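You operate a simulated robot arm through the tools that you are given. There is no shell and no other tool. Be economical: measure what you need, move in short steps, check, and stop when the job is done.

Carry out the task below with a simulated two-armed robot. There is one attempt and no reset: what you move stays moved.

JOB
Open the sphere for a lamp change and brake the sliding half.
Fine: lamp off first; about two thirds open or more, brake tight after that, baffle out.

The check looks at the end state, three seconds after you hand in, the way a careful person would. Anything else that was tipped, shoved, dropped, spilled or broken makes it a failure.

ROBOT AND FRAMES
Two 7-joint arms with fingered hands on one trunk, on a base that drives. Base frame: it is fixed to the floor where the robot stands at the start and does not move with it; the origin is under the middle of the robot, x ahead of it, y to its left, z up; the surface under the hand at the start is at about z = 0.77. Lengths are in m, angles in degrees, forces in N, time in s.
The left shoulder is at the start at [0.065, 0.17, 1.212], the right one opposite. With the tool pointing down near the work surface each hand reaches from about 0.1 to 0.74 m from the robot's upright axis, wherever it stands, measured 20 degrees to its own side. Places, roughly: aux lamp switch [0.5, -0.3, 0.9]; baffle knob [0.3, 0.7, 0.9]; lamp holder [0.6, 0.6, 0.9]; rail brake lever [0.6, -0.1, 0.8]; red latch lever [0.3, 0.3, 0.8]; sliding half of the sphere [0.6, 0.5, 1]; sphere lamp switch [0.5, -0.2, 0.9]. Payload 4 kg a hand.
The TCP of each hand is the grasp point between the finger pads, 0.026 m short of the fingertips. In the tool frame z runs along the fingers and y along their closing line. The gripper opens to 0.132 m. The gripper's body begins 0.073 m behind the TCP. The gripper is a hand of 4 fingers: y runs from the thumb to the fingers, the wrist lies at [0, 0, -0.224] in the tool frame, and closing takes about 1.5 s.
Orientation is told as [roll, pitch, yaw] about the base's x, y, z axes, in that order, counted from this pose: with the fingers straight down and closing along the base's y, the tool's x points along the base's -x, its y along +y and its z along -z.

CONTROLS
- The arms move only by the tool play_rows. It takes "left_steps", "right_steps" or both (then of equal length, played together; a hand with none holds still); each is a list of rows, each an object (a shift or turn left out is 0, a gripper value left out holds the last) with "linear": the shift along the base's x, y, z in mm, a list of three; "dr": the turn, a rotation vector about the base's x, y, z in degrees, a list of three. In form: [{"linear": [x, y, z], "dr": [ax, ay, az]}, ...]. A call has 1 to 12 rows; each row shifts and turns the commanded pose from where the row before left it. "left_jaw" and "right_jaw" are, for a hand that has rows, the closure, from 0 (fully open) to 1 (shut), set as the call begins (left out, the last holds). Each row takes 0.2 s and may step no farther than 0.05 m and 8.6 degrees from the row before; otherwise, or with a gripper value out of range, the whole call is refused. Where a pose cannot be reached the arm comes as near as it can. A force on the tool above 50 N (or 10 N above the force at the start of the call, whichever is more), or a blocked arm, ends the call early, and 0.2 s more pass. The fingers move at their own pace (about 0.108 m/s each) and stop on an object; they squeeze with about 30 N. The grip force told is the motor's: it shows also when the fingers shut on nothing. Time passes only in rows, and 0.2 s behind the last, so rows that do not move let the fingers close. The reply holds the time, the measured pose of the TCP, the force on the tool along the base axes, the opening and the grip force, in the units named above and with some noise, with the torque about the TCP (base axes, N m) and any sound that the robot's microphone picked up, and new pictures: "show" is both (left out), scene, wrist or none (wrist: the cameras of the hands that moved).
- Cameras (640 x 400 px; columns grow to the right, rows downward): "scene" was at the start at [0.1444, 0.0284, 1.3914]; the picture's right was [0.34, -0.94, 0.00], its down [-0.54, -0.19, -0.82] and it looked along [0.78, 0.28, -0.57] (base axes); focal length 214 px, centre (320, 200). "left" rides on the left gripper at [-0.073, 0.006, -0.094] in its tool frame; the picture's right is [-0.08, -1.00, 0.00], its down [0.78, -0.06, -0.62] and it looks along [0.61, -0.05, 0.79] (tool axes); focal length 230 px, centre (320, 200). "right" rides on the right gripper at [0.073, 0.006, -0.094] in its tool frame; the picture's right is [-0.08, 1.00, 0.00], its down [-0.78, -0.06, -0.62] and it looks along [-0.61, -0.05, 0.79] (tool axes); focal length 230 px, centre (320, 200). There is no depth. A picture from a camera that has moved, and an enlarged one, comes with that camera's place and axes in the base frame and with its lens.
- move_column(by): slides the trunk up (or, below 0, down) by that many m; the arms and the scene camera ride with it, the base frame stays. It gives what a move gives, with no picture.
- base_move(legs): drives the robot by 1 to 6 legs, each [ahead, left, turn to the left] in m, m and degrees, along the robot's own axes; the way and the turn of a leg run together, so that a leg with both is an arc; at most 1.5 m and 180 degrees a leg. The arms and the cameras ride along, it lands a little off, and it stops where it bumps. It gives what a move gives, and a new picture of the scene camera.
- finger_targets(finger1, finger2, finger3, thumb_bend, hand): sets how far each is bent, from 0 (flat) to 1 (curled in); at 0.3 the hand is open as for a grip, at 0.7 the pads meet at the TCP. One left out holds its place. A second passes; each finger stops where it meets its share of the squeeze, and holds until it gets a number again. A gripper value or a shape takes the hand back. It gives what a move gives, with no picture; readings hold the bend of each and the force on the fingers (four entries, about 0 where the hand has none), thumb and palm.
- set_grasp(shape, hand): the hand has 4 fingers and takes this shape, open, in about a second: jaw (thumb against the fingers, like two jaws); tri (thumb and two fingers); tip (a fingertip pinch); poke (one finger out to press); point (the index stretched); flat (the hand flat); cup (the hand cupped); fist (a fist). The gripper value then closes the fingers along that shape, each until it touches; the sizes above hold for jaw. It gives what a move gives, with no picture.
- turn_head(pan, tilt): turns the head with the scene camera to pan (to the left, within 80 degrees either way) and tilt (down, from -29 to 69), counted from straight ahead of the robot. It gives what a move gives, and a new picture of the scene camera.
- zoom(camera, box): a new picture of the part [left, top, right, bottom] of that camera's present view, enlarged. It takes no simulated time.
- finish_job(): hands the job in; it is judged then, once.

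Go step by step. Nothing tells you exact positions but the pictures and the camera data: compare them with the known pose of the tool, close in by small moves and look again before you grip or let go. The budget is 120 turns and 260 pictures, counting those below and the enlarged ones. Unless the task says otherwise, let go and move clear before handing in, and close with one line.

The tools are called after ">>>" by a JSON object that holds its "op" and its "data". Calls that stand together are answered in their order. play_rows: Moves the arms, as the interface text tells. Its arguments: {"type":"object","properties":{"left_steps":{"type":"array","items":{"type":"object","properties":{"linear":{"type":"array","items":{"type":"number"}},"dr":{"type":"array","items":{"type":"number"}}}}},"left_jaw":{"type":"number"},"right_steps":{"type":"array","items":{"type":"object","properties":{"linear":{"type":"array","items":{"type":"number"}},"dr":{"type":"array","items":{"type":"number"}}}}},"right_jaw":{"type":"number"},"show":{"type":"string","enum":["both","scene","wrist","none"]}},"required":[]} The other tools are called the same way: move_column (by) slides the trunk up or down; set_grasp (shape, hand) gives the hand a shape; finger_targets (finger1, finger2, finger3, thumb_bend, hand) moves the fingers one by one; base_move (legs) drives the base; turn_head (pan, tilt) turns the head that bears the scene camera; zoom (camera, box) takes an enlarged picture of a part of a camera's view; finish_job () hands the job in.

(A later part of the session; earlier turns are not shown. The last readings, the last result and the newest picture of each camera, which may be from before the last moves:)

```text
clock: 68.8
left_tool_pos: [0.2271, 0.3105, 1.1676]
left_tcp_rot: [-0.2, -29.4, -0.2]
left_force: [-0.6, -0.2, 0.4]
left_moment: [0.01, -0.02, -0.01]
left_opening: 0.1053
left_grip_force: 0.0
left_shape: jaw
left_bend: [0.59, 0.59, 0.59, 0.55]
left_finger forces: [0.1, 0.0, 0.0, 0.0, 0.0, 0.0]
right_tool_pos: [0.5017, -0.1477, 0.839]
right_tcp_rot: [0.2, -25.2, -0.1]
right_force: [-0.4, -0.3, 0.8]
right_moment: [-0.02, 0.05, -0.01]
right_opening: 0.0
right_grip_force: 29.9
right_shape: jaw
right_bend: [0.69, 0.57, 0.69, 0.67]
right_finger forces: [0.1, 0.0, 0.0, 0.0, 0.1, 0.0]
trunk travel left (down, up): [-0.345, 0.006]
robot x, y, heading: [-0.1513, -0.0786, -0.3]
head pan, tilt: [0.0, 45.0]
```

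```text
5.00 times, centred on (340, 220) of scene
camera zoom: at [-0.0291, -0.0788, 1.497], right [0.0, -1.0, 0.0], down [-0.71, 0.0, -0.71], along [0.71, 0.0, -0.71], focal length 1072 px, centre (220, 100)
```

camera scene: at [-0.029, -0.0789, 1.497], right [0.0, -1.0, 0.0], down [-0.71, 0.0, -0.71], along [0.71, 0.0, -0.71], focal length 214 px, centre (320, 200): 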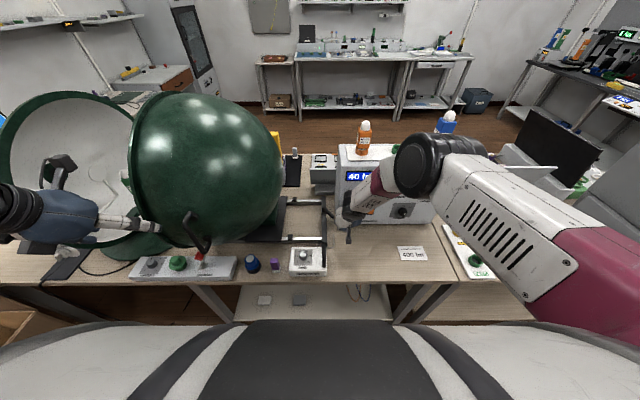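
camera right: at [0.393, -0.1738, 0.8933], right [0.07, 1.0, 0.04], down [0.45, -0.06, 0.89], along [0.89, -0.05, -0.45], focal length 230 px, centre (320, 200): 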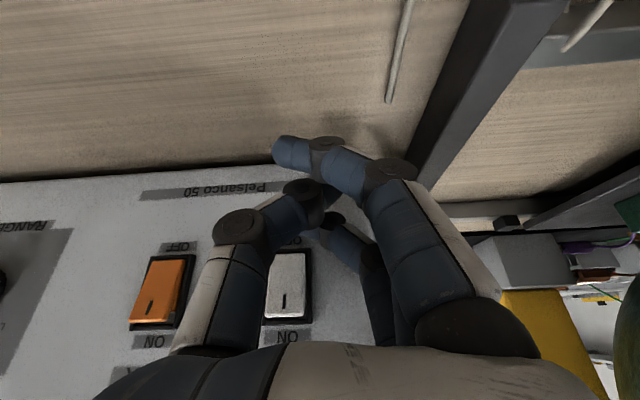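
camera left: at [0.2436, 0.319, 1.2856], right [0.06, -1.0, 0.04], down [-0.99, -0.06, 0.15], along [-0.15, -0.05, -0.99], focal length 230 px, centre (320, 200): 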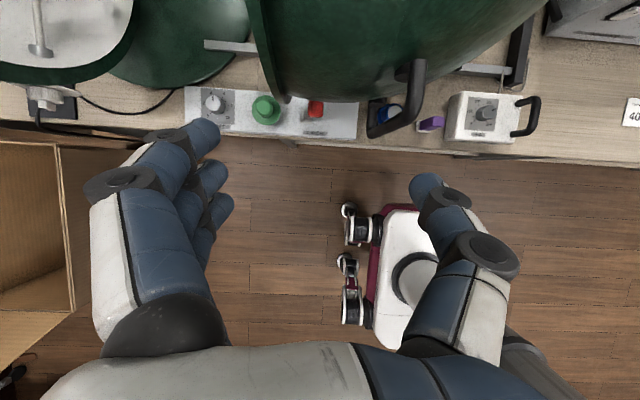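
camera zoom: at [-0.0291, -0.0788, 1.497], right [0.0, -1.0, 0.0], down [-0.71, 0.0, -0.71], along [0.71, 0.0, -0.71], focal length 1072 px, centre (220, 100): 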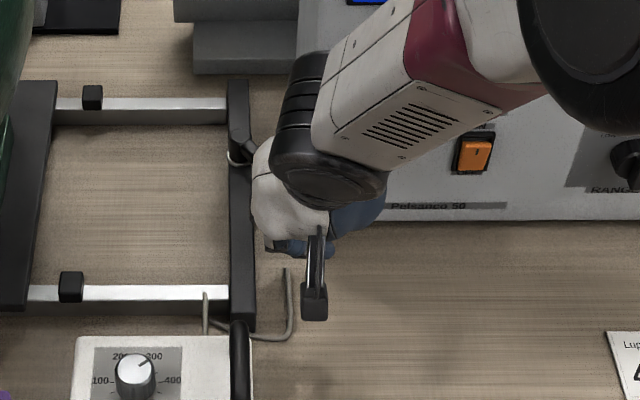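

>>> {"op": "play_rows", "data": {"right_steps": [{"linear": [0, 8, 0]}, {"linear": [0, 8, 0]}, {"linear": [0, 8, 0]}], "show": "wrist"}}

>>> {"op": "zoom", "data": {"camera": "scene", "box": [280, 180, 400, 260]}}

```text
clock: 69.6
left_tool_pos: [0.2266, 0.3109, 1.1687]
left_tcp_rot: [-0.2, -29.4, -0.1]
left_force: [-0.6, 0.6, -0.2]
left_moment: [0.0, 0.0, -0.03]
left_opening: 0.1051
left_grip_force: 0.1
left_shape: jaw
left_bend: [0.59, 0.59, 0.59, 0.55]
left_finger forces: [0.1, 0.0, 0.0, 0.1, 0.0, 0.0]
right_tool_pos: [0.4982, -0.123, 0.8396]
right_tcp_rot: [0.2, -25.0, -0.1]
right_force: [0.0, -0.1, 0.5]
right_moment: [-0.03, 0.0, 0.01]
right_opening: 0.0
right_grip_force: 29.6
right_shape: jaw
right_bend: [0.69, 0.57, 0.69, 0.67]
right_finger forces: [0.1, 0.1, 0.1, 0.0, 0.0, 0.0]
trunk travel left (down, up): [-0.345, 0.006]
robot x, y, heading: [-0.1502, -0.0758, -0.5]
head pan, tilt: [0.0, 45.0]
camera right: at [0.3931, -0.1168, 0.893], right [0.07, 1.0, 0.04], down [0.45, -0.06, 0.89], along [0.89, -0.05, -0.45], focal length 230 px, centre (320, 200)
```

right: 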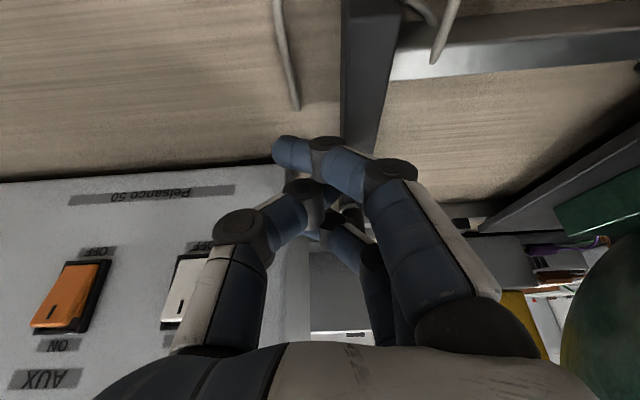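

```text
5.00 times, centred on (340, 220) of scene
camera zoom: at [-0.0292, -0.0786, 1.4971], right [0.0, -1.0, 0.0], down [-0.71, 0.0, -0.71], along [0.71, 0.0, -0.71], focal length 1072 px, centre (220, 100)
```

zoom: 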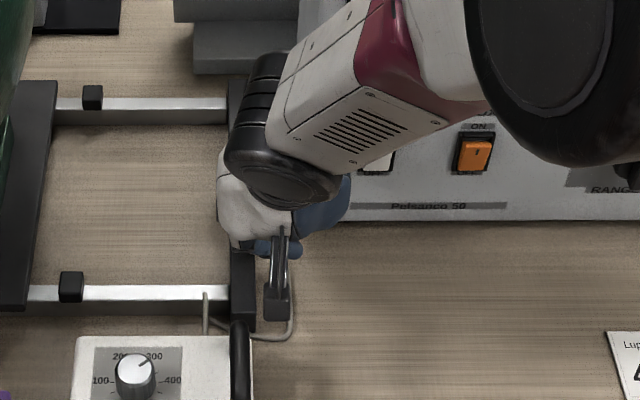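

No contact: the hand passed in front of the lever tip. Zoom the wrist view to see where the lever is.

>>> {"op": "zoom", "data": {"camera": "right", "box": [260, 120, 420, 270]}}

```text
2.67 times, centred on (340, 195) of right
camera zoom: at [0.3931, -0.1168, 0.893], right [0.07, 1.0, 0.04], down [0.45, -0.06, 0.89], along [0.89, -0.05, -0.45], focal length 614 px, centre (267, 213)
```

zoom: 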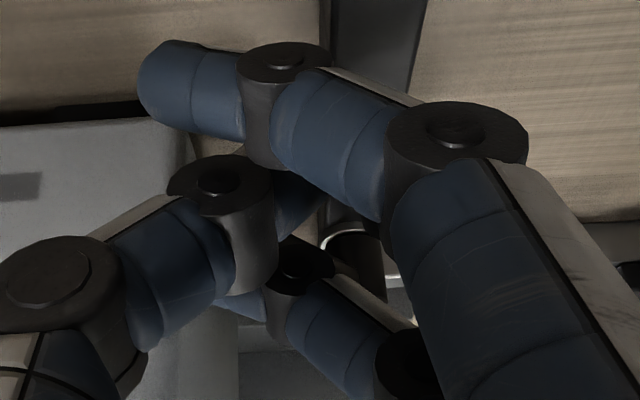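

The lever tip is about (0.55,-0.132,0.818), nearly flush with the console corner, leaving a ~2 cm wedge. I'll use just the thumb inside that wedge: back up, open the fingers wide, keep the thumb bent in.

>>> {"op": "play_rows", "data": {"right_steps": [{"linear": [-10, 0, 20]}, {"linear": [0, 0, 25], "dr": [0, -7, 0]}, {"linear": [0, 5, 15], "dr": [0, -6, 0]}], "show": "none"}}

>>> {"op": "finger_targets", "data": {"hand": "right", "finger1": 0.3, "finger2": 0.3, "finger3": 0.3, "thumb_bend": 0.6}}

>>> {"op": "play_rows", "data": {"right_steps": [{"linear": [5, 0, 0]}], "show": "wrist"}}

```text
clock: 70.6
left_tool_pos: [0.2264, 0.3108, 1.1678]
left_tcp_rot: [-0.2, -29.3, -0.1]
left_force: [-0.8, 0.3, -0.5]
left_moment: [0.02, -0.01, 0.0]
left_opening: 0.1052
left_grip_force: 0.1
left_shape: jaw
left_bend: [0.59, 0.59, 0.59, 0.55]
left_finger forces: [0.2, 0.0, 0.0, 0.0, 0.1, 0.0]
right_tool_pos: [0.4967, -0.161, 0.8808]
right_tcp_rot: [-0.5, -34.4, -4.1]
right_force: [-0.2, 0.9, 0.1]
right_moment: [-0.04, -0.04, 0.03]
right_opening: 0.0
right_grip_force: 29.8
right_shape: jaw
right_bend: [0.69, 0.57, 0.69, 0.67]
right_finger forces: [0.0, 0.1, 0.0, 0.1, 0.0, 0.0]
right hand out of reach, approached as far as the arm can: row 2
trunk travel left (down, up): [-0.345, 0.006]
robot x, y, heading: [-0.1515, -0.0759, -0.2]
head pan, tilt: [0.0, 45.0]
stopped in row 3 (right hand): the arm was blocked; the commanded pose is now the measured one
```

```text
clock: 71.6
left_tool_pos: [0.2263, 0.3111, 1.1677]
left_tcp_rot: [-0.2, -29.5, -0.2]
left_force: [0.5, -0.1, 0.3]
left_moment: [0.04, -0.03, 0.03]
left_opening: 0.1053
left_grip_force: 0.0
left_shape: jaw
left_bend: [0.59, 0.59, 0.59, 0.55]
left_finger forces: [0.0, 0.0, 0.0, 0.1, 0.0, 0.0]
right_tool_pos: [0.4965, -0.1596, 0.8799]
right_tcp_rot: [-0.3, -34.4, -4.2]
right_force: [-0.3, -0.4, -0.1]
right_moment: [0.0, -0.04, 0.01]
right_opening: 0.0861
right_grip_force: 0.0
right_shape: fingers
right_bend: [0.3, 0.3, 0.3, 0.6]
right_finger forces: [0.1, 0.0, 0.1, 0.0, 0.0, 0.0]
trunk travel left (down, up): [-0.345, 0.006]
robot x, y, heading: [-0.1483, -0.0803, -0.5]
head pan, tilt: [0.0, 45.0]
```

```text
clock: 72.0
left_tool_pos: [0.2275, 0.3104, 1.1685]
left_tcp_rot: [-0.2, -29.4, -0.2]
left_force: [-0.1, -0.1, 0.7]
left_moment: [0.02, 0.0, 0.02]
left_opening: 0.1049
left_grip_force: 0.0
left_shape: jaw
left_bend: [0.59, 0.59, 0.59, 0.55]
left_finger forces: [0.1, 0.0, 0.0, 0.0, 0.0, 0.0]
right_tool_pos: [0.5016, -0.1599, 0.8821]
right_tcp_rot: [-0.2, -34.6, -4.3]
right_force: [0.0, -0.5, 0.3]
right_moment: [0.03, 0.0, -0.01]
right_opening: 0.0864
right_grip_force: 0.0
right_shape: fingers
right_bend: [0.3, 0.3, 0.3, 0.6]
right_finger forces: [0.1, 0.0, 0.0, 0.0, 0.0, 0.0]
trunk travel left (down, up): [-0.345, 0.006]
robot x, y, heading: [-0.1501, -0.0773, -0.3]
head pan, tilt: [0.0, 45.0]
camera right: at [0.3894, -0.1445, 0.9186], right [0.14, 0.99, 0.04], down [0.29, -0.08, 0.95], along [0.95, -0.12, -0.3], focal length 230 px, centre (320, 200)
```

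right: 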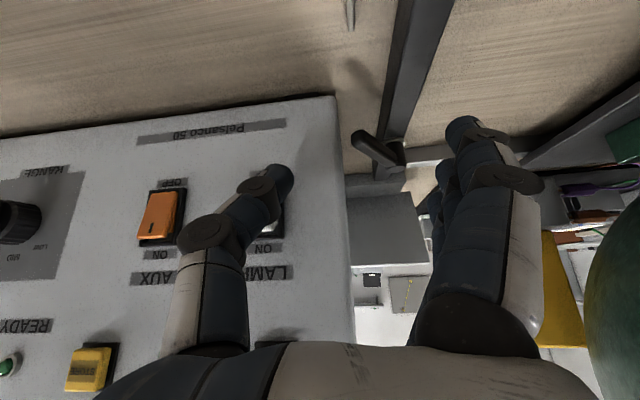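

The arm took a detour due to a reach limit. From this view the lever tip is confirmed at (0.55,-0.133,0.82), thumb tip at tool (0,-0.021,0.022). I'll retract the hand and shift the base left a bit to give this arm a better posture.

>>> {"op": "play_rows", "data": {"right_steps": [{"linear": [-20, 0, 5]}, {"linear": [-25, 0, 10]}, {"linear": [-25, 0, 10]}], "show": "none"}}

>>> {"op": "base_move", "data": {"legs": [[0, 0.12, 0]]}}

>>> {"op": "zoom", "data": {"camera": "scene", "box": [300, 120, 460, 240]}}

```text
clock: 72.8
left_tool_pos: [0.2258, 0.3112, 1.1691]
left_tcp_rot: [-0.3, -29.5, -0.2]
left_force: [0.3, -0.3, 0.3]
left_moment: [-0.06, 0.01, 0.0]
left_opening: 0.1054
left_grip_force: 0.1
left_shape: jaw
left_bend: [0.59, 0.59, 0.59, 0.55]
left_finger forces: [0.0, 0.1, 0.0, 0.1, 0.0, 0.0]
right_tool_pos: [0.4282, -0.1554, 0.9038]
right_tcp_rot: [-0.4, -34.4, -3.6]
right_force: [0.1, 0.2, 0.2]
right_moment: [-0.01, -0.02, 0.0]
right_opening: 0.0865
right_grip_force: 0.0
right_shape: fingers
right_bend: [0.3, 0.3, 0.3, 0.6]
right_finger forces: [0.1, 0.0, 0.0, 0.0, 0.1, 0.1]
trunk travel left (down, up): [-0.345, 0.006]
robot x, y, heading: [-0.1498, -0.0759, -0.2]
head pan, tilt: [0.0, 45.0]
```

```text
clock: 74.6
left_tool_pos: [0.2301, 0.4322, 1.1689]
left_tcp_rot: [-0.2, -29.3, -0.3]
left_force: [-0.5, 0.3, -0.4]
left_moment: [-0.03, -0.01, 0.0]
left_opening: 0.1052
left_grip_force: 0.2
left_shape: jaw
left_bend: [0.59, 0.59, 0.59, 0.55]
left_finger forces: [0.0, 0.0, 0.0, 0.0, 0.0, 0.0]
right_tool_pos: [0.4294, -0.0346, 0.9039]
right_tcp_rot: [-0.5, -34.3, -3.7]
right_force: [1.2, -0.2, -0.5]
right_moment: [-0.01, 0.01, 0.0]
right_opening: 0.0862
right_grip_force: 0.1
right_shape: fingers
right_bend: [0.3, 0.3, 0.3, 0.6]
right_finger forces: [0.0, 0.0, 0.0, 0.0, 0.0, 0.0]
trunk travel left (down, up): [-0.345, 0.006]
robot x, y, heading: [-0.1483, 0.0436, -0.6]
head pan, tilt: [0.0, 45.0]
camera scene: at [-0.0284, 0.0431, 1.4971], right [-0.01, -1.0, 0.0], down [-0.71, 0.01, -0.71], along [0.71, -0.01, -0.71], focal length 214 px, centre (320, 200)
```

scene: 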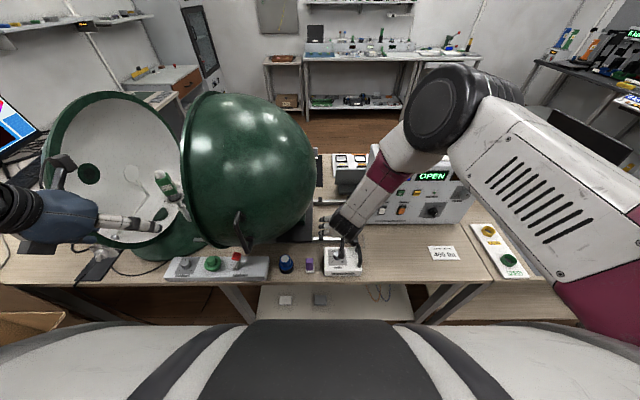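

```text
3.33 times, centred on (380, 180) of scene
camera zoom: at [-0.0284, 0.0431, 1.4971], right [-0.01, -1.0, 0.0], down [-0.71, 0.01, -0.71], along [0.71, -0.01, -0.71], focal length 715 px, centre (120, 267)
```

zoom: 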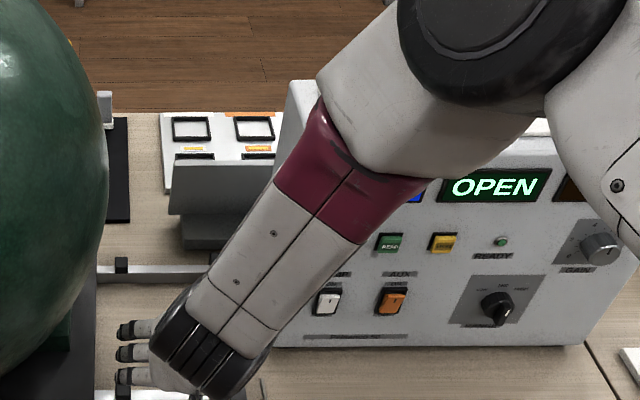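

>>> {"op": "play_rows", "data": {"right_steps": [{"linear": [5, -22, 2], "dr": [0.5, -1, 3.7]}, {"linear": [10, -22, 0], "dr": [0, -1.5, 0]}, {"linear": [15, -22, -2], "dr": [0, -1, 0]}, {"linear": [20, -18, -5]}], "show": "wrist"}}

```text
clock: 75.6
left_tool_pos: [0.2306, 0.4306, 1.1683]
left_tcp_rot: [0.0, -29.4, -0.4]
left_force: [0.0, -0.2, 0.0]
left_moment: [0.01, 0.01, 0.02]
left_opening: 0.1051
left_grip_force: 0.1
left_shape: jaw
left_bend: [0.59, 0.59, 0.59, 0.55]
left_finger forces: [0.1, 0.0, 0.0, 0.1, 0.0, 0.1]
right_tool_pos: [0.479, -0.1211, 0.8999]
right_tcp_rot: [0.2, -37.7, -0.6]
right_force: [-0.6, -0.2, 0.4]
right_moment: [-0.02, -0.03, -0.01]
right_opening: 0.086
right_grip_force: 0.1
right_shape: fingers
right_bend: [0.3, 0.3, 0.3, 0.6]
right_finger forces: [0.1, 0.0, 0.1, 0.1, 0.0, 0.0]
trunk travel left (down, up): [-0.345, 0.006]
robot x, y, heading: [-0.1498, 0.0443, -0.4]
head pan, tilt: [0.0, 45.0]
camera right: at [0.3642, -0.114, 0.9294], right [0.07, 1.0, 0.05], down [0.24, -0.07, 0.97], along [0.97, -0.05, -0.25], focal length 230 px, centre (320, 200)
```

right: 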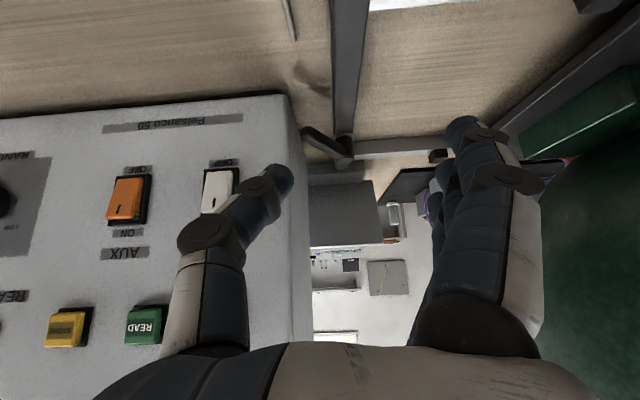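

Posture is good now. Tilt to 45° and line up the thumb with the wedge, then insert along the tool axis.

>>> {"op": "play_rows", "data": {"right_steps": [{"linear": [10, 2, -8], "dr": [0, -3.5, 0]}, {"linear": [10, 3, -10], "dr": [0, -3.5, 0.5]}, {"linear": [10, 0, -10]}], "show": "wrist"}}

```text
clock: 76.4
left_tool_pos: [0.23, 0.4326, 1.1688]
left_tcp_rot: [-0.2, -29.5, -0.2]
left_force: [0.1, -0.6, 0.4]
left_moment: [0.0, 0.01, 0.0]
left_opening: 0.1051
left_grip_force: 0.0
left_shape: jaw
left_bend: [0.59, 0.59, 0.59, 0.55]
left_finger forces: [0.0, 0.1, 0.0, 0.0, 0.0, 0.1]
right_tool_pos: [0.5079, -0.1145, 0.8712]
right_tcp_rot: [0.1, -45.0, 0.0]
right_force: [0.9, -0.3, 0.2]
right_moment: [-0.05, 0.04, 0.01]
right_opening: 0.0862
right_grip_force: 0.1
right_shape: fingers
right_bend: [0.3, 0.3, 0.3, 0.6]
right_finger forces: [0.1, 0.0, 0.1, 0.0, 0.0, 0.0]
trunk travel left (down, up): [-0.345, 0.006]
robot x, y, heading: [-0.1487, 0.047, -0.5]
head pan, tilt: [0.0, 45.0]
camera right: at [0.391, -0.1093, 0.8873], right [0.05, 1.0, 0.06], down [0.12, -0.06, 0.99], along [0.99, -0.05, -0.12], focal length 230 px, centre (320, 200)
```

right: 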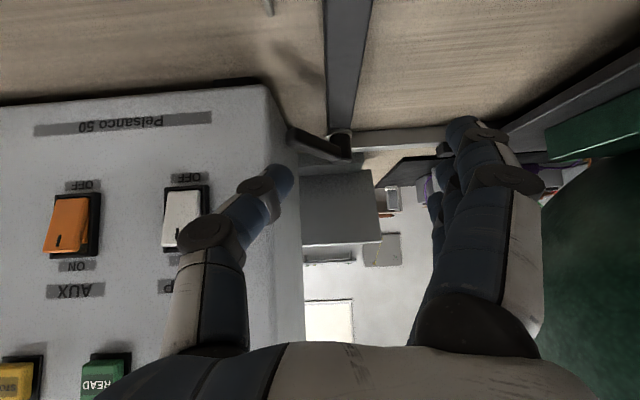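

The thumb end curls too much sideways for the wedge; straight (bend 0.3) it runs along the tool axis at y≈-0.08. I'll reshape: thumb open/straight, fingers bent in, and shift TCP accordingly.

>>> {"op": "finger_targets", "data": {"hand": "right", "finger1": 0.65, "finger2": 0.65, "finger3": 0.65, "thumb_bend": 0.3}}

>>> {"op": "play_rows", "data": {"right_steps": [{"linear": [0, 20, 0]}, {"linear": [0, 20, 0]}, {"linear": [0, 17, 0]}], "show": "wrist"}}

```text
clock: 77.4
left_tool_pos: [0.23, 0.4331, 1.1679]
left_tcp_rot: [-0.2, -29.3, -0.2]
left_force: [0.9, -0.2, -0.4]
left_moment: [0.01, 0.01, -0.05]
left_opening: 0.105
left_grip_force: 0.2
left_shape: jaw
left_bend: [0.59, 0.59, 0.59, 0.55]
left_finger forces: [0.0, 0.0, 0.0, 0.0, 0.0, 0.0]
right_tool_pos: [0.5082, -0.1153, 0.8725]
right_tcp_rot: [0.2, -44.8, 0.0]
right_force: [0.7, 5.6, -1.3]
right_moment: [0.11, 0.04, 0.07]
right_opening: 0.0739
right_grip_force: 1.8
right_shape: fingers
right_bend: [0.65, 0.65, 0.65, 0.32]
right_finger forces: [0.1, 0.0, 0.0, 0.0, 4.5, 0.1]
trunk travel left (down, up): [-0.345, 0.006]
robot x, y, heading: [-0.1483, 0.0432, -0.6]
head pan, tilt: [0.0, 45.0]
```

```text
clock: 78.2
left_tool_pos: [0.2299, 0.4324, 1.1688]
left_tcp_rot: [-0.3, -29.4, -0.3]
left_force: [-0.6, 0.1, 0.0]
left_moment: [-0.03, 0.02, -0.02]
left_opening: 0.1055
left_grip_force: 0.0
left_shape: jaw
left_bend: [0.59, 0.59, 0.59, 0.55]
left_finger forces: [0.1, 0.1, 0.1, 0.1, 0.0, 0.1]
right_tool_pos: [0.5081, -0.0574, 0.8694]
right_tcp_rot: [0.3, -44.9, 0.1]
right_force: [-0.4, -0.3, -0.5]
right_moment: [-0.04, 0.02, 0.01]
right_opening: 0.0793
right_grip_force: 0.0
right_shape: fingers
right_bend: [0.65, 0.65, 0.65, 0.3]
right_finger forces: [0.0, 0.0, 0.0, 0.1, 0.1, 0.0]
trunk travel left (down, up): [-0.345, 0.006]
robot x, y, heading: [-0.1474, 0.0471, -0.5]
head pan, tilt: [0.0, 45.0]
camera right: at [0.3919, -0.0511, 0.8855], right [0.05, 1.0, 0.06], down [0.12, -0.06, 0.99], along [0.99, -0.05, -0.12], focal length 230 px, centre (320, 200)
```

right: 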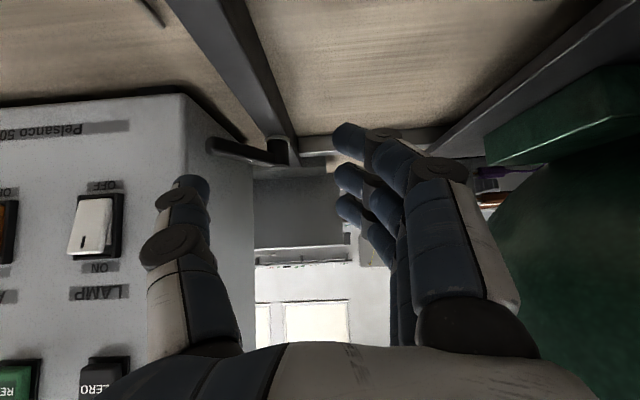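

Now the straight thumb lines up with the gap. Insert along the tool axis.

>>> {"op": "play_rows", "data": {"right_steps": [{"linear": [10, 3, -9]}, {"linear": [10, 0, -9]}, {"linear": [10, 0, -9]}], "show": "wrist"}}

```text
clock: 79.0
left_tool_pos: [0.2282, 0.433, 1.1687]
left_tcp_rot: [-0.2, -29.5, -0.3]
left_force: [0.4, -0.5, 0.3]
left_moment: [-0.01, 0.0, 0.03]
left_opening: 0.1054
left_grip_force: 0.0
left_shape: jaw
left_bend: [0.59, 0.59, 0.59, 0.55]
left_finger forces: [0.1, 0.0, 0.0, 0.0, 0.0, 0.1]
right_tool_pos: [0.5393, -0.0551, 0.8462]
right_tcp_rot: [0.2, -45.1, 0.0]
right_force: [-3.5, 0.3, 5.5]
right_moment: [-0.4, 0.0, -0.18]
right_opening: 0.0817
right_grip_force: 3.2
right_shape: fingers
right_bend: [0.65, 0.65, 0.65, 0.29]
right_finger forces: [0.0, 0.0, 0.0, 0.1, 5.4, 0.0]
trunk travel left (down, up): [-0.345, 0.006]
robot x, y, heading: [-0.1482, 0.0442, -0.4]
head pan, tilt: [0.0, 45.0]
camera right: at [0.4221, -0.0484, 0.8619], right [0.05, 1.0, 0.06], down [0.12, -0.06, 0.99], along [0.99, -0.04, -0.12], focal length 230 px, centre (320, 200)
```

right: 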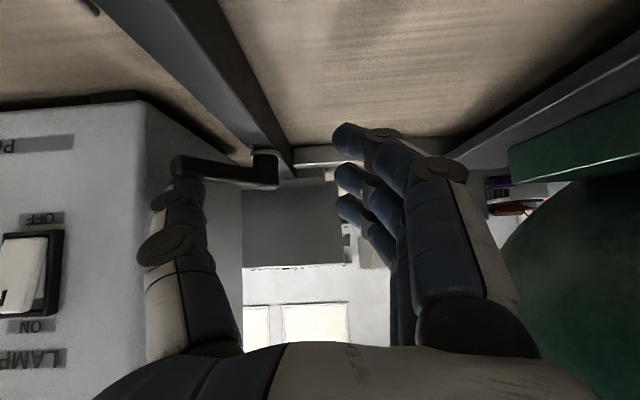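

The thumb lands on top of the lever tip; the wedge is wider nearer the pivot. I'll lift, set the hand nearly vertical (its body now clears the console), and drive the base 8 cm forward for reach.

>>> {"op": "play_rows", "data": {"right_steps": [{"linear": [-15, 3, 20]}, {"linear": [-20, 2, 20], "dr": [0, 7, 0]}, {"linear": [-20, 2, 20], "dr": [0, 7, 0]}, {"linear": [-20, 0, 20], "dr": [0, 7, 0]}, {"linear": [-15, 0, 5], "dr": [0, 7, 0]}, {"linear": [0, 0, 0], "dr": [0, 7, 0]}], "show": "none"}}

>>> {"op": "base_move", "data": {"legs": [[0.08, 0, 0]]}}

```text
clock: 80.4
left_tool_pos: [0.23, 0.4315, 1.1688]
left_tcp_rot: [-0.2, -29.5, -0.3]
left_force: [-0.6, -0.1, -0.1]
left_moment: [-0.05, -0.01, 0.01]
left_opening: 0.1052
left_grip_force: 0.0
left_shape: jaw
left_bend: [0.59, 0.59, 0.59, 0.55]
left_finger forces: [0.1, 0.0, 0.0, 0.0, 0.1, 0.0]
right_tool_pos: [0.4516, -0.0483, 0.9288]
right_tcp_rot: [0.2, -9.7, 0.1]
right_force: [-0.6, -0.5, 0.5]
right_moment: [-0.04, 0.01, -0.03]
right_opening: 0.0799
right_grip_force: 0.2
right_shape: fingers
right_bend: [0.65, 0.65, 0.65, 0.3]
right_finger forces: [0.0, 0.0, 0.0, 0.0, 0.1, 0.0]
trunk travel left (down, up): [-0.345, 0.006]
robot x, y, heading: [-0.1479, 0.0442, -0.4]
head pan, tilt: [0.0, 45.0]
```

```text
clock: 81.4
left_tool_pos: [0.3106, 0.4317, 1.1671]
left_tcp_rot: [-0.2, -29.3, -0.3]
left_force: [0.2, -1.0, -0.1]
left_moment: [0.0, 0.03, 0.0]
left_opening: 0.1052
left_grip_force: 0.1
left_shape: jaw
left_bend: [0.59, 0.59, 0.59, 0.55]
left_finger forces: [0.0, 0.0, 0.0, 0.1, 0.0, 0.0]
right_tool_pos: [0.5334, -0.0478, 0.9282]
right_tcp_rot: [0.1, -9.9, 0.0]
right_force: [0.2, 0.0, 0.1]
right_moment: [0.0, -0.02, 0.02]
right_opening: 0.0803
right_grip_force: 0.0
right_shape: fingers
right_bend: [0.65, 0.65, 0.65, 0.3]
right_finger forces: [0.0, 0.0, 0.1, 0.1, 0.0, 0.1]
trunk travel left (down, up): [-0.345, 0.006]
robot x, y, heading: [-0.0681, 0.0465, -0.6]
head pan, tilt: [0.0, 45.0]
camera scene: at [0.0533, 0.0422, 1.497], right [-0.01, -1.0, 0.0], down [-0.71, 0.01, -0.71], along [0.71, -0.01, -0.71], focal length 214 px, centre (320, 200)
```

scene: 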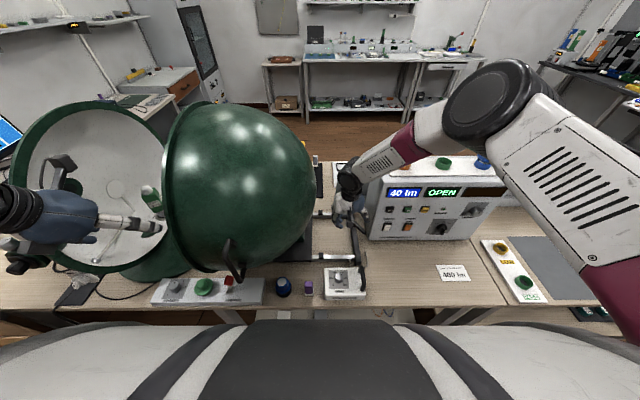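

>>> {"op": "play_rows", "data": {"right_steps": [{"linear": [15, -1, -5]}, {"linear": [15, -1, -15]}], "show": "wrist"}}

>>> {"op": "zoom", "data": {"camera": "scene", "box": [290, 160, 430, 280]}}

```text
clock: 82.0
left_tool_pos: [0.3111, 0.431, 1.1683]
left_tcp_rot: [-0.2, -29.4, -0.3]
left_force: [-0.3, 1.4, 0.7]
left_moment: [-0.01, 0.03, -0.01]
left_opening: 0.1054
left_grip_force: 0.0
left_shape: jaw
left_bend: [0.59, 0.59, 0.59, 0.55]
left_finger forces: [0.1, 0.1, 0.1, 0.1, 0.0, 0.0]
right_tool_pos: [0.5617, -0.0509, 0.908]
right_tcp_rot: [0.2, -9.8, -0.1]
right_force: [0.2, 0.1, -0.2]
right_moment: [-0.06, 0.0, 0.0]
right_opening: 0.08
right_grip_force: 0.0
right_shape: fingers
right_bend: [0.65, 0.65, 0.65, 0.3]
right_finger forces: [0.0, 0.0, 0.0, 0.1, 0.1, 0.0]
trunk travel left (down, up): [-0.345, 0.006]
robot x, y, heading: [-0.068, 0.0416, -0.6]
head pan, tilt: [0.0, 45.0]
camera right: at [0.4746, -0.0454, 0.9876], right [0.08, 1.0, 0.02], down [0.67, -0.06, 0.74], along [0.74, -0.04, -0.67], focal length 230 px, centre (320, 200)
```

right: 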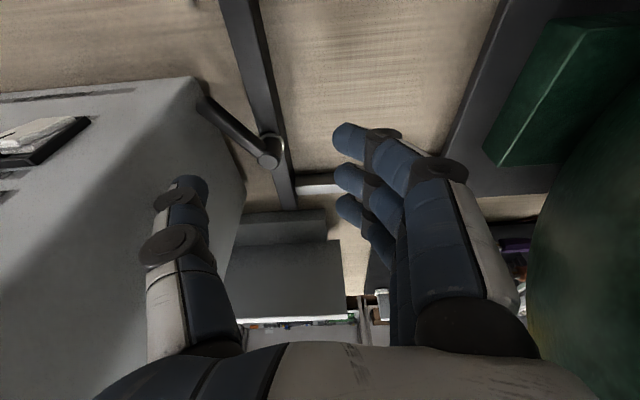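

```text
3.33 times, centred on (360, 220) of scene
camera zoom: at [0.0532, 0.0421, 1.4969], right [-0.01, -1.0, 0.0], down [-0.71, 0.01, -0.71], along [0.71, -0.01, -0.71], focal length 715 px, centre (187, 133)
```

zoom: 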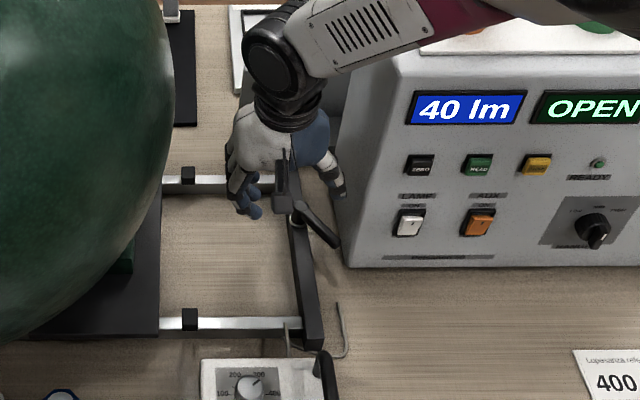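

Clear view of the lever and gap. Descend with the thumb at about (0.58,-0.13).

>>> {"op": "play_rows", "data": {"right_steps": [{"linear": [7, 0, -18]}, {"linear": [6, 0, -18]}, {"linear": [0, 0, -16]}, {"linear": [0, 0, -15]}], "show": "wrist"}}

```text
clock: 83.0
left_tool_pos: [0.3103, 0.4318, 1.1696]
left_tcp_rot: [-0.2, -29.4, -0.2]
left_force: [0.6, 0.0, 0.3]
left_moment: [-0.02, 0.02, 0.02]
left_opening: 0.1053
left_grip_force: 0.1
left_shape: jaw
left_bend: [0.59, 0.59, 0.59, 0.55]
left_finger forces: [0.0, 0.1, 0.0, 0.1, 0.0, 0.1]
right_tool_pos: [0.5755, -0.0508, 0.8404]
right_tcp_rot: [0.2, -10.0, -0.1]
right_force: [1.6, -1.5, 2.1]
right_moment: [-0.16, -0.03, 0.09]
right_opening: 0.0822
right_grip_force: 1.6
right_shape: fingers
right_bend: [0.65, 0.65, 0.65, 0.29]
right_finger forces: [0.0, 0.0, 0.0, 0.0, 2.9, 0.0]
trunk travel left (down, up): [-0.345, 0.006]
robot x, y, heading: [-0.0739, 0.0423, -0.6]
head pan, tilt: [0.0, 45.0]
camera right: at [0.4869, -0.0447, 0.9212], right [0.08, 1.0, 0.02], down [0.67, -0.06, 0.74], along [0.74, -0.04, -0.67], focal length 230 px, centre (320, 200)
```

right: 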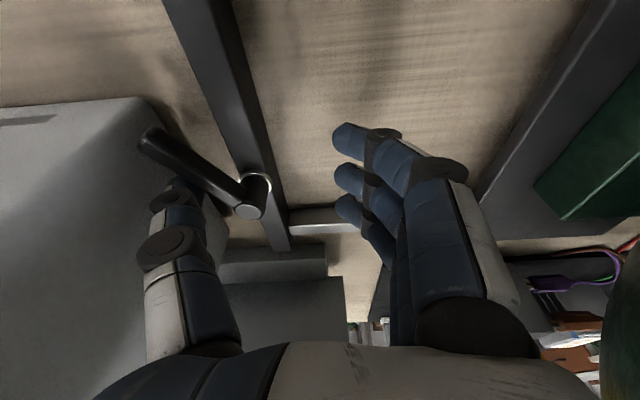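

The thumb is behind the lever with light contact. Sweep it clockwise around the pivot.

>>> {"op": "play_rows", "data": {"right_steps": [{"linear": [-9, 4, 0]}, {"linear": [-8, 6, 0]}, {"linear": [-6, 8, 0]}], "show": "wrist"}}

```text
clock: 83.8
left_tool_pos: [0.3098, 0.4319, 1.1687]
left_tcp_rot: [-0.1, -29.4, -0.4]
left_force: [0.4, 0.9, 0.5]
left_moment: [-0.01, 0.01, -0.02]
left_opening: 0.1051
left_grip_force: 0.1
left_shape: jaw
left_bend: [0.59, 0.59, 0.59, 0.55]
left_finger forces: [0.1, 0.1, 0.0, 0.1, 0.0, 0.0]
right_tool_pos: [0.5512, -0.0321, 0.841]
right_tcp_rot: [0.2, -9.9, 0.0]
right_force: [0.6, -1.0, -0.4]
right_moment: [-0.05, -0.01, 0.02]
right_opening: 0.0807
right_grip_force: 0.8
right_shape: fingers
right_bend: [0.65, 0.65, 0.65, 0.29]
right_finger forces: [0.1, 0.1, 0.1, 0.0, 0.6, 0.0]
trunk travel left (down, up): [-0.345, 0.006]
robot x, y, heading: [-0.0705, 0.0469, -0.3]
head pan, tilt: [0.0, 45.0]
camera right: at [0.4634, -0.0264, 0.9218], right [0.08, 1.0, 0.02], down [0.67, -0.06, 0.74], along [0.74, -0.04, -0.67], focal length 230 px, centre (320, 200)
```

right: 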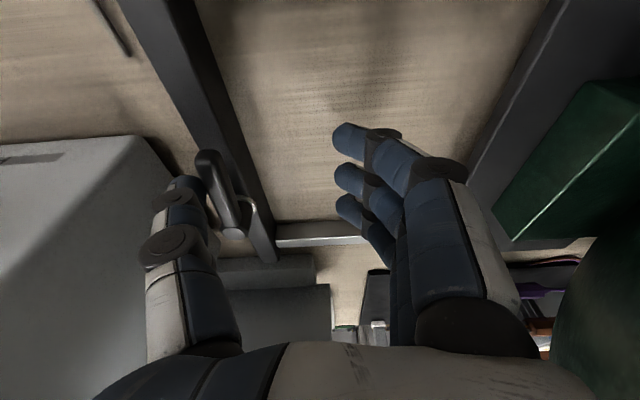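

It turns easily clockwise. Continue the sweep.

>>> {"op": "play_rows", "data": {"right_steps": [{"linear": [-3, 8, 0]}, {"linear": [0, 8, 0]}, {"linear": [2, 8, 0]}], "show": "wrist"}}

```text
clock: 84.6
left_tool_pos: [0.3104, 0.4318, 1.1691]
left_tcp_rot: [-0.2, -29.4, -0.3]
left_force: [-0.1, 0.4, -0.5]
left_moment: [-0.01, -0.02, -0.01]
left_opening: 0.1054
left_grip_force: 0.0
left_shape: jaw
left_bend: [0.59, 0.59, 0.59, 0.55]
left_finger forces: [0.0, 0.0, 0.0, 0.0, 0.0, 0.1]
right_tool_pos: [0.5489, -0.0091, 0.8428]
right_tcp_rot: [0.1, -9.8, -0.1]
right_force: [-0.4, -1.2, -0.8]
right_moment: [0.0, -0.05, -0.05]
right_opening: 0.0806
right_grip_force: 0.8
right_shape: fingers
right_bend: [0.65, 0.65, 0.65, 0.3]
right_finger forces: [0.0, 0.0, 0.0, 0.0, 1.5, 0.0]
trunk travel left (down, up): [-0.345, 0.006]
robot x, y, heading: [-0.0674, 0.0449, -0.4]
head pan, tilt: [0.0, 45.0]
camera right: at [0.4624, -0.0026, 0.9228], right [0.08, 1.0, 0.02], down [0.67, -0.06, 0.74], along [0.74, -0.05, -0.67], focal length 230 px, centre (320, 200)
```

right: 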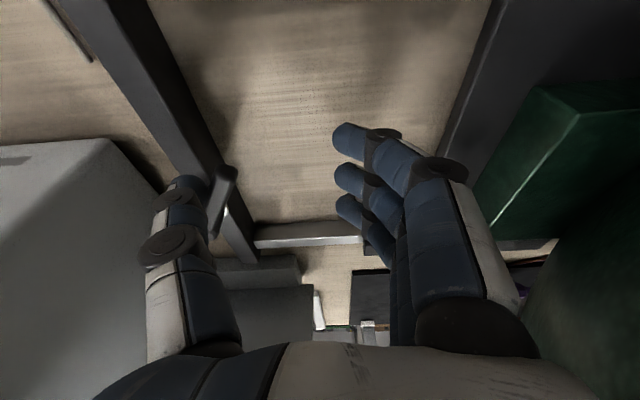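

>>> {"op": "play_rows", "data": {"right_steps": [{"linear": [4, 7, 0]}, {"linear": [5, 7, 0]}], "show": "wrist"}}

```text
clock: 85.2
left_tool_pos: [0.3079, 0.4302, 1.17]
left_tcp_rot: [-0.1, -29.5, -0.5]
left_force: [-0.7, 0.1, 0.0]
left_moment: [-0.01, 0.0, 0.03]
left_opening: 0.1053
left_grip_force: 0.1
left_shape: jaw
left_bend: [0.59, 0.59, 0.59, 0.55]
left_finger forces: [0.1, 0.1, 0.1, 0.0, 0.0, 0.0]
right_tool_pos: [0.5544, 0.0016, 0.8398]
right_tcp_rot: [0.3, -9.4, -0.3]
right_force: [-20.0, -10.7, -4.2]
right_moment: [0.21, 0.25, -1.63]
right_opening: 0.0912
right_grip_force: 9.3
right_shape: fingers
right_bend: [0.65, 0.65, 0.65, 0.25]
right_finger forces: [0.0, 0.0, 0.0, 0.1, 18.3, 0.1]
trunk travel left (down, up): [-0.345, 0.006]
robot x, y, heading: [-0.0694, 0.0446, -0.8]
head pan, tilt: [0.0, 45.0]
camera right: at [0.4674, 0.0086, 0.9214], right [0.08, 1.0, 0.02], down [0.67, -0.07, 0.74], along [0.74, -0.05, -0.68], focal length 230 px, centre (320, 200)
```

right: 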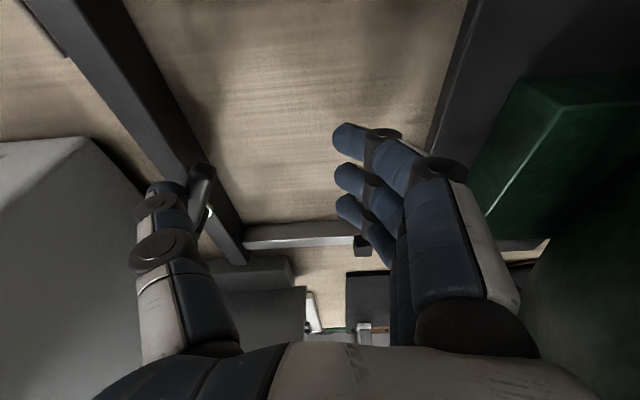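

Now the lever resists (18 N) after about 90–100° of turn. Press a bit further to make it tight.

>>> {"op": "play_rows", "data": {"right_steps": [{"linear": [5, 3, 0]}, {"linear": [5, 3, 0]}, {"linear": [0, 0, 0]}], "show": "wrist"}}

>>> {"op": "zoom", "data": {"camera": "scene", "box": [290, 160, 430, 280]}}

```text
clock: 86.0
left_tool_pos: [0.3082, 0.4307, 1.1692]
left_tcp_rot: [-0.2, -29.5, -0.3]
left_force: [0.4, -0.4, -0.4]
left_moment: [-0.01, 0.01, -0.02]
left_opening: 0.1051
left_grip_force: 0.2
left_shape: jaw
left_bend: [0.59, 0.59, 0.59, 0.55]
left_finger forces: [0.1, 0.0, 0.1, 0.1, 0.0, 0.0]
right_tool_pos: [0.5688, 0.0118, 0.8445]
right_tcp_rot: [0.1, -10.1, 0.1]
right_force: [-5.0, -2.0, 14.8]
right_moment: [-1.3, 0.06, -0.45]
right_opening: 0.092
right_grip_force: 7.2
right_shape: fingers
right_bend: [0.65, 0.65, 0.65, 0.24]
right_finger forces: [0.0, 0.0, 0.0, 0.0, 14.5, 0.0]
trunk travel left (down, up): [-0.345, 0.006]
robot x, y, heading: [-0.0677, 0.0437, -0.2]
head pan, tilt: [0.0, 45.0]
camera right: at [0.481, 0.0175, 0.9248], right [0.07, 1.0, 0.02], down [0.67, -0.06, 0.74], along [0.74, -0.04, -0.67], focal length 230 px, centre (320, 200)
```

right: 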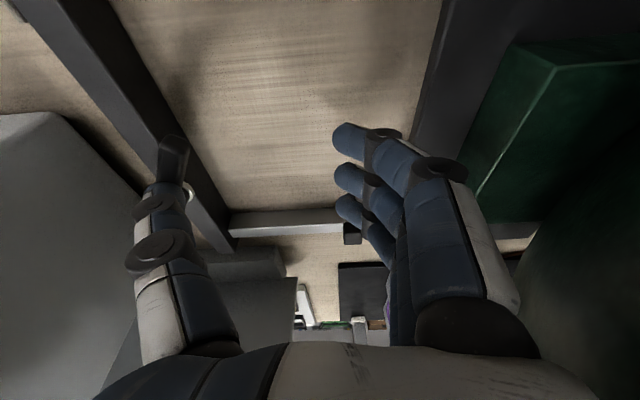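

```text
3.33 times, centred on (360, 220) of scene
camera zoom: at [0.0503, 0.0423, 1.4973], right [-0.01, -1.0, 0.0], down [-0.71, 0.01, -0.71], along [0.71, -0.01, -0.71], focal length 715 px, centre (187, 133)
```

zoom: 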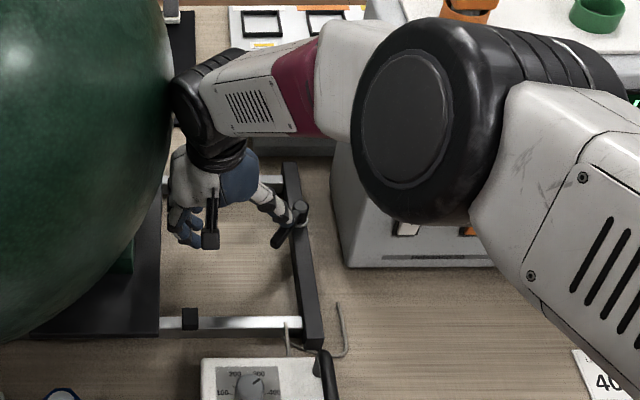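

The thumb slipped atop; the lever now points at about 150° (turned ~70°). I'll lift, close the hand and push near the lever's tip for more leverage.

>>> {"op": "play_rows", "data": {"right_steps": [{"linear": [0, 0, 20]}, {"linear": [-10, 0, 25]}, {"linear": [-25, -10, 20], "dr": [0, -5, 0]}, {"linear": [-25, -20, 0], "dr": [0, -5, 0]}, {"linear": [-10, -25, 0], "dr": [0, -5, 0]}, {"linear": [0, -25, 0], "dr": [0, -5, 0]}, {"linear": [0, -25, 0]}, {"linear": [0, -17, 0]}], "show": "none"}}

>>> {"op": "set_grasp", "data": {"hand": "right", "shape": "jaw"}}

>>> {"op": "play_rows", "data": {"right_steps": [{"linear": [0, 0, 0]}, {"linear": [0, 0, 0]}, {"linear": [0, 0, 0]}, {"linear": [0, 0, 0]}, {"linear": [0, 0, 0]}, {"linear": [0, 0, 0]}], "right_jaw": 1, "show": "wrist"}}

>>> {"op": "zoom", "data": {"camera": "scene", "box": [290, 160, 430, 280]}}

```text
clock: 87.8
left_tool_pos: [0.31, 0.4312, 1.1699]
left_tcp_rot: [0.0, -29.5, -0.3]
left_force: [0.0, -0.7, 0.2]
left_moment: [0.01, -0.04, 0.02]
left_opening: 0.1053
left_grip_force: 0.0
left_shape: jaw
left_bend: [0.59, 0.59, 0.59, 0.55]
left_finger forces: [0.1, 0.0, 0.0, 0.0, 0.0, 0.0]
right_tool_pos: [0.4957, -0.1119, 0.903]
right_tcp_rot: [-2.0, -26.4, 0.5]
right_force: [-0.7, -0.5, 0.1]
right_moment: [-0.01, 0.0, 0.02]
right_opening: 0.0801
right_grip_force: 0.0
right_shape: fingers
right_bend: [0.65, 0.65, 0.65, 0.3]
right_finger forces: [0.1, 0.0, 0.1, 0.0, 0.0, 0.0]
right hand out of reach, approached as far as the arm can: row 5, 6
trunk travel left (down, up): [-0.345, 0.006]
robot x, y, heading: [-0.0685, 0.0436, -0.5]
head pan, tilt: [0.0, 45.0]
```

```text
clock: 88.7
left_tool_pos: [0.3098, 0.4307, 1.1682]
left_tcp_rot: [-0.2, -29.4, -0.2]
left_force: [-0.9, -0.1, -1.0]
left_moment: [0.02, 0.04, 0.01]
left_opening: 0.1049
left_grip_force: 0.1
left_shape: jaw
left_bend: [0.59, 0.59, 0.59, 0.55]
left_finger forces: [0.0, 0.0, 0.1, 0.1, 0.0, 0.0]
right_tool_pos: [0.4961, -0.1126, 0.9013]
right_tcp_rot: [-2.2, -26.4, 0.6]
right_force: [-0.3, 0.4, -0.2]
right_moment: [-0.05, -0.01, 0.0]
right_opening: 0.1318
right_grip_force: 0.1
right_shape: jaw
right_bend: [0.3, 0.3, 0.3, 0.3]
right_finger forces: [0.0, 0.0, 0.1, 0.1, 0.1, 0.0]
trunk travel left (down, up): [-0.345, 0.006]
robot x, y, heading: [-0.0723, 0.043, -0.2]
head pan, tilt: [0.0, 45.0]
```

```text
clock: 90.1
left_tool_pos: [0.3097, 0.4313, 1.1689]
left_tcp_rot: [-0.1, -29.4, -0.3]
left_force: [0.2, -0.1, 0.7]
left_moment: [-0.01, -0.04, 0.0]
left_opening: 0.1054
left_grip_force: 0.1
left_shape: jaw
left_bend: [0.59, 0.59, 0.59, 0.55]
left_finger forces: [0.1, 0.0, 0.0, 0.0, 0.0, 0.0]
right_tool_pos: [0.4962, -0.1123, 0.9022]
right_tcp_rot: [-2.1, -26.4, 0.6]
right_force: [-0.5, 0.0, -0.9]
right_moment: [-0.02, 0.01, 0.0]
right_opening: 0.0
right_grip_force: 29.6
right_shape: jaw
right_bend: [0.69, 0.57, 0.69, 0.67]
right_finger forces: [0.0, 0.0, 0.0, 0.1, 0.1, 0.0]
trunk travel left (down, up): [-0.345, 0.006]
robot x, y, heading: [-0.0671, 0.0452, -0.3]
head pan, tilt: [0.0, 45.0]
camera right: at [0.3893, -0.1035, 0.9538], right [0.08, 1.0, 0.0], down [0.43, -0.03, 0.9], along [0.9, -0.07, -0.43], focal length 230 px, centre (320, 200)
```

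right: 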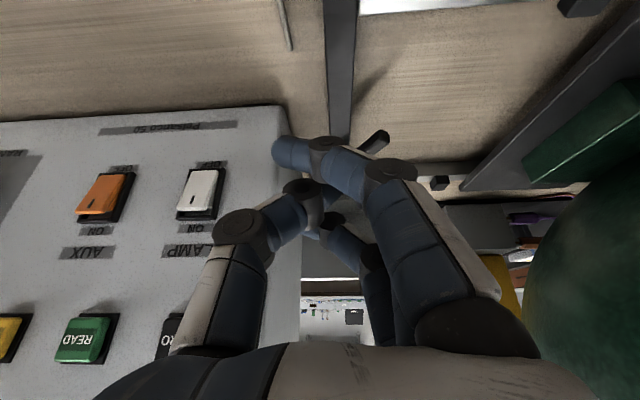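

```text
3.33 times, centred on (360, 220) of scene
camera zoom: at [0.0523, 0.0422, 1.4971], right [-0.01, -1.0, 0.0], down [-0.71, 0.01, -0.71], along [0.71, -0.01, -0.71], focal length 715 px, centre (187, 133)
```

zoom: 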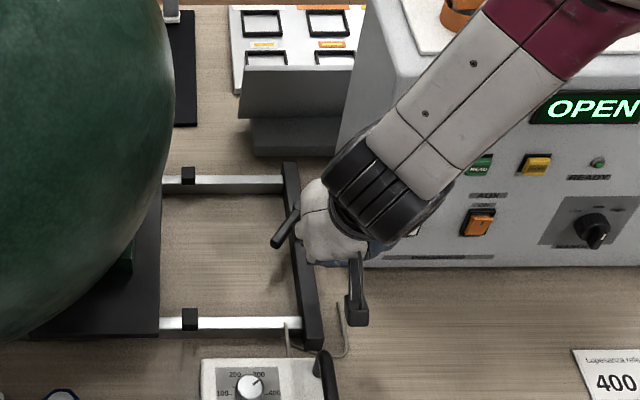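

>>> {"op": "play_rows", "data": {"right_steps": [{"linear": [8, -4, -15]}, {"linear": [8, -4, -16]}, {"linear": [6, 0, -17]}, {"linear": [4, 0, -16]}], "show": "none"}}

>>> {"op": "zoom", "data": {"camera": "scene", "box": [290, 160, 430, 280]}}

```text
clock: 91.1
left_tool_pos: [0.31, 0.4309, 1.1679]
left_tcp_rot: [-0.2, -29.4, -0.2]
left_force: [-0.1, 0.6, -0.4]
left_moment: [-0.02, 0.01, -0.04]
left_opening: 0.1049
left_grip_force: 0.1
left_shape: jaw
left_bend: [0.59, 0.59, 0.59, 0.55]
left_finger forces: [0.0, 0.0, 0.0, 0.0, 0.1, 0.0]
right_tool_pos: [0.5216, -0.1194, 0.8389]
right_tcp_rot: [-2.1, -26.4, 0.5]
right_force: [-0.4, 0.5, 0.0]
right_moment: [0.01, -0.01, 0.07]
right_opening: 0.0
right_grip_force: 29.6
right_shape: jaw
right_bend: [0.69, 0.57, 0.69, 0.67]
right_finger forces: [0.0, 0.1, 0.1, 0.1, 0.0, 0.0]
trunk travel left (down, up): [-0.345, 0.006]
robot x, y, heading: [-0.0714, 0.0432, -0.6]
head pan, tilt: [0.0, 45.0]
```

```text
3.33 times, centred on (360, 220) of scene
camera zoom: at [0.0524, 0.0421, 1.497], right [-0.01, -1.0, 0.0], down [-0.71, 0.01, -0.71], along [0.71, -0.01, -0.71], focal length 715 px, centre (187, 133)
```

zoom: 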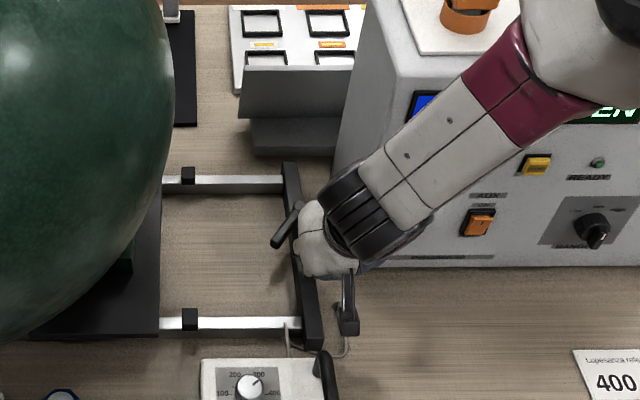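

Hand is beside the lever. Push +y with a bit of +x.

>>> {"op": "play_rows", "data": {"right_steps": [{"linear": [2, 6, 0]}, {"linear": [2, 6, 0]}, {"linear": [2, 5, 0]}, {"linear": [2, 5, 0]}], "show": "none"}}

>>> {"op": "zoom", "data": {"camera": "scene", "box": [290, 160, 430, 280]}}

```text
clock: 92.1
left_tool_pos: [0.3098, 0.4315, 1.1695]
left_tcp_rot: [-0.1, -29.5, -0.3]
left_force: [0.2, -0.1, 0.1]
left_moment: [0.0, -0.02, -0.01]
left_opening: 0.1053
left_grip_force: 0.0
left_shape: jaw
left_bend: [0.59, 0.59, 0.59, 0.55]
left_finger forces: [0.1, 0.0, 0.1, 0.0, 0.1, 0.0]
right_tool_pos: [0.5303, -0.096, 0.8369]
right_tcp_rot: [-2.1, -26.4, 0.6]
right_force: [-0.1, -0.1, -0.4]
right_moment: [0.0, -0.01, -0.01]
right_opening: 0.0001
right_grip_force: 30.2
right_shape: jaw
right_bend: [0.69, 0.57, 0.69, 0.67]
right_finger forces: [0.1, 0.0, 0.0, 0.0, 0.0, 0.1]
trunk travel left (down, up): [-0.345, 0.006]
robot x, y, heading: [-0.0716, 0.0471, -0.5]
head pan, tilt: [0.0, 45.0]
```

```text
3.33 times, centred on (360, 220) of scene
camera zoom: at [0.0523, 0.0424, 1.4971], right [-0.01, -1.0, 0.0], down [-0.71, 0.01, -0.71], along [0.71, -0.01, -0.71], focal length 715 px, centre (187, 133)
```

zoom: 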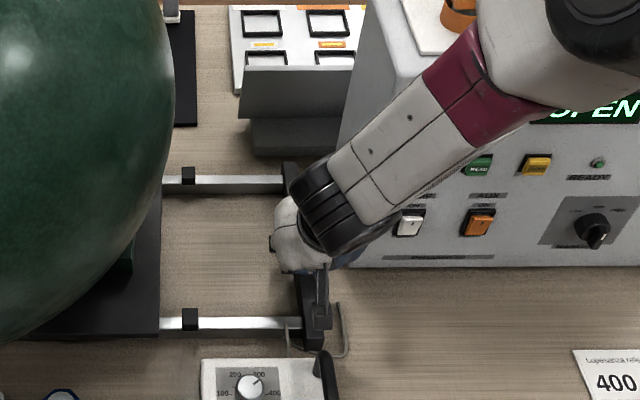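

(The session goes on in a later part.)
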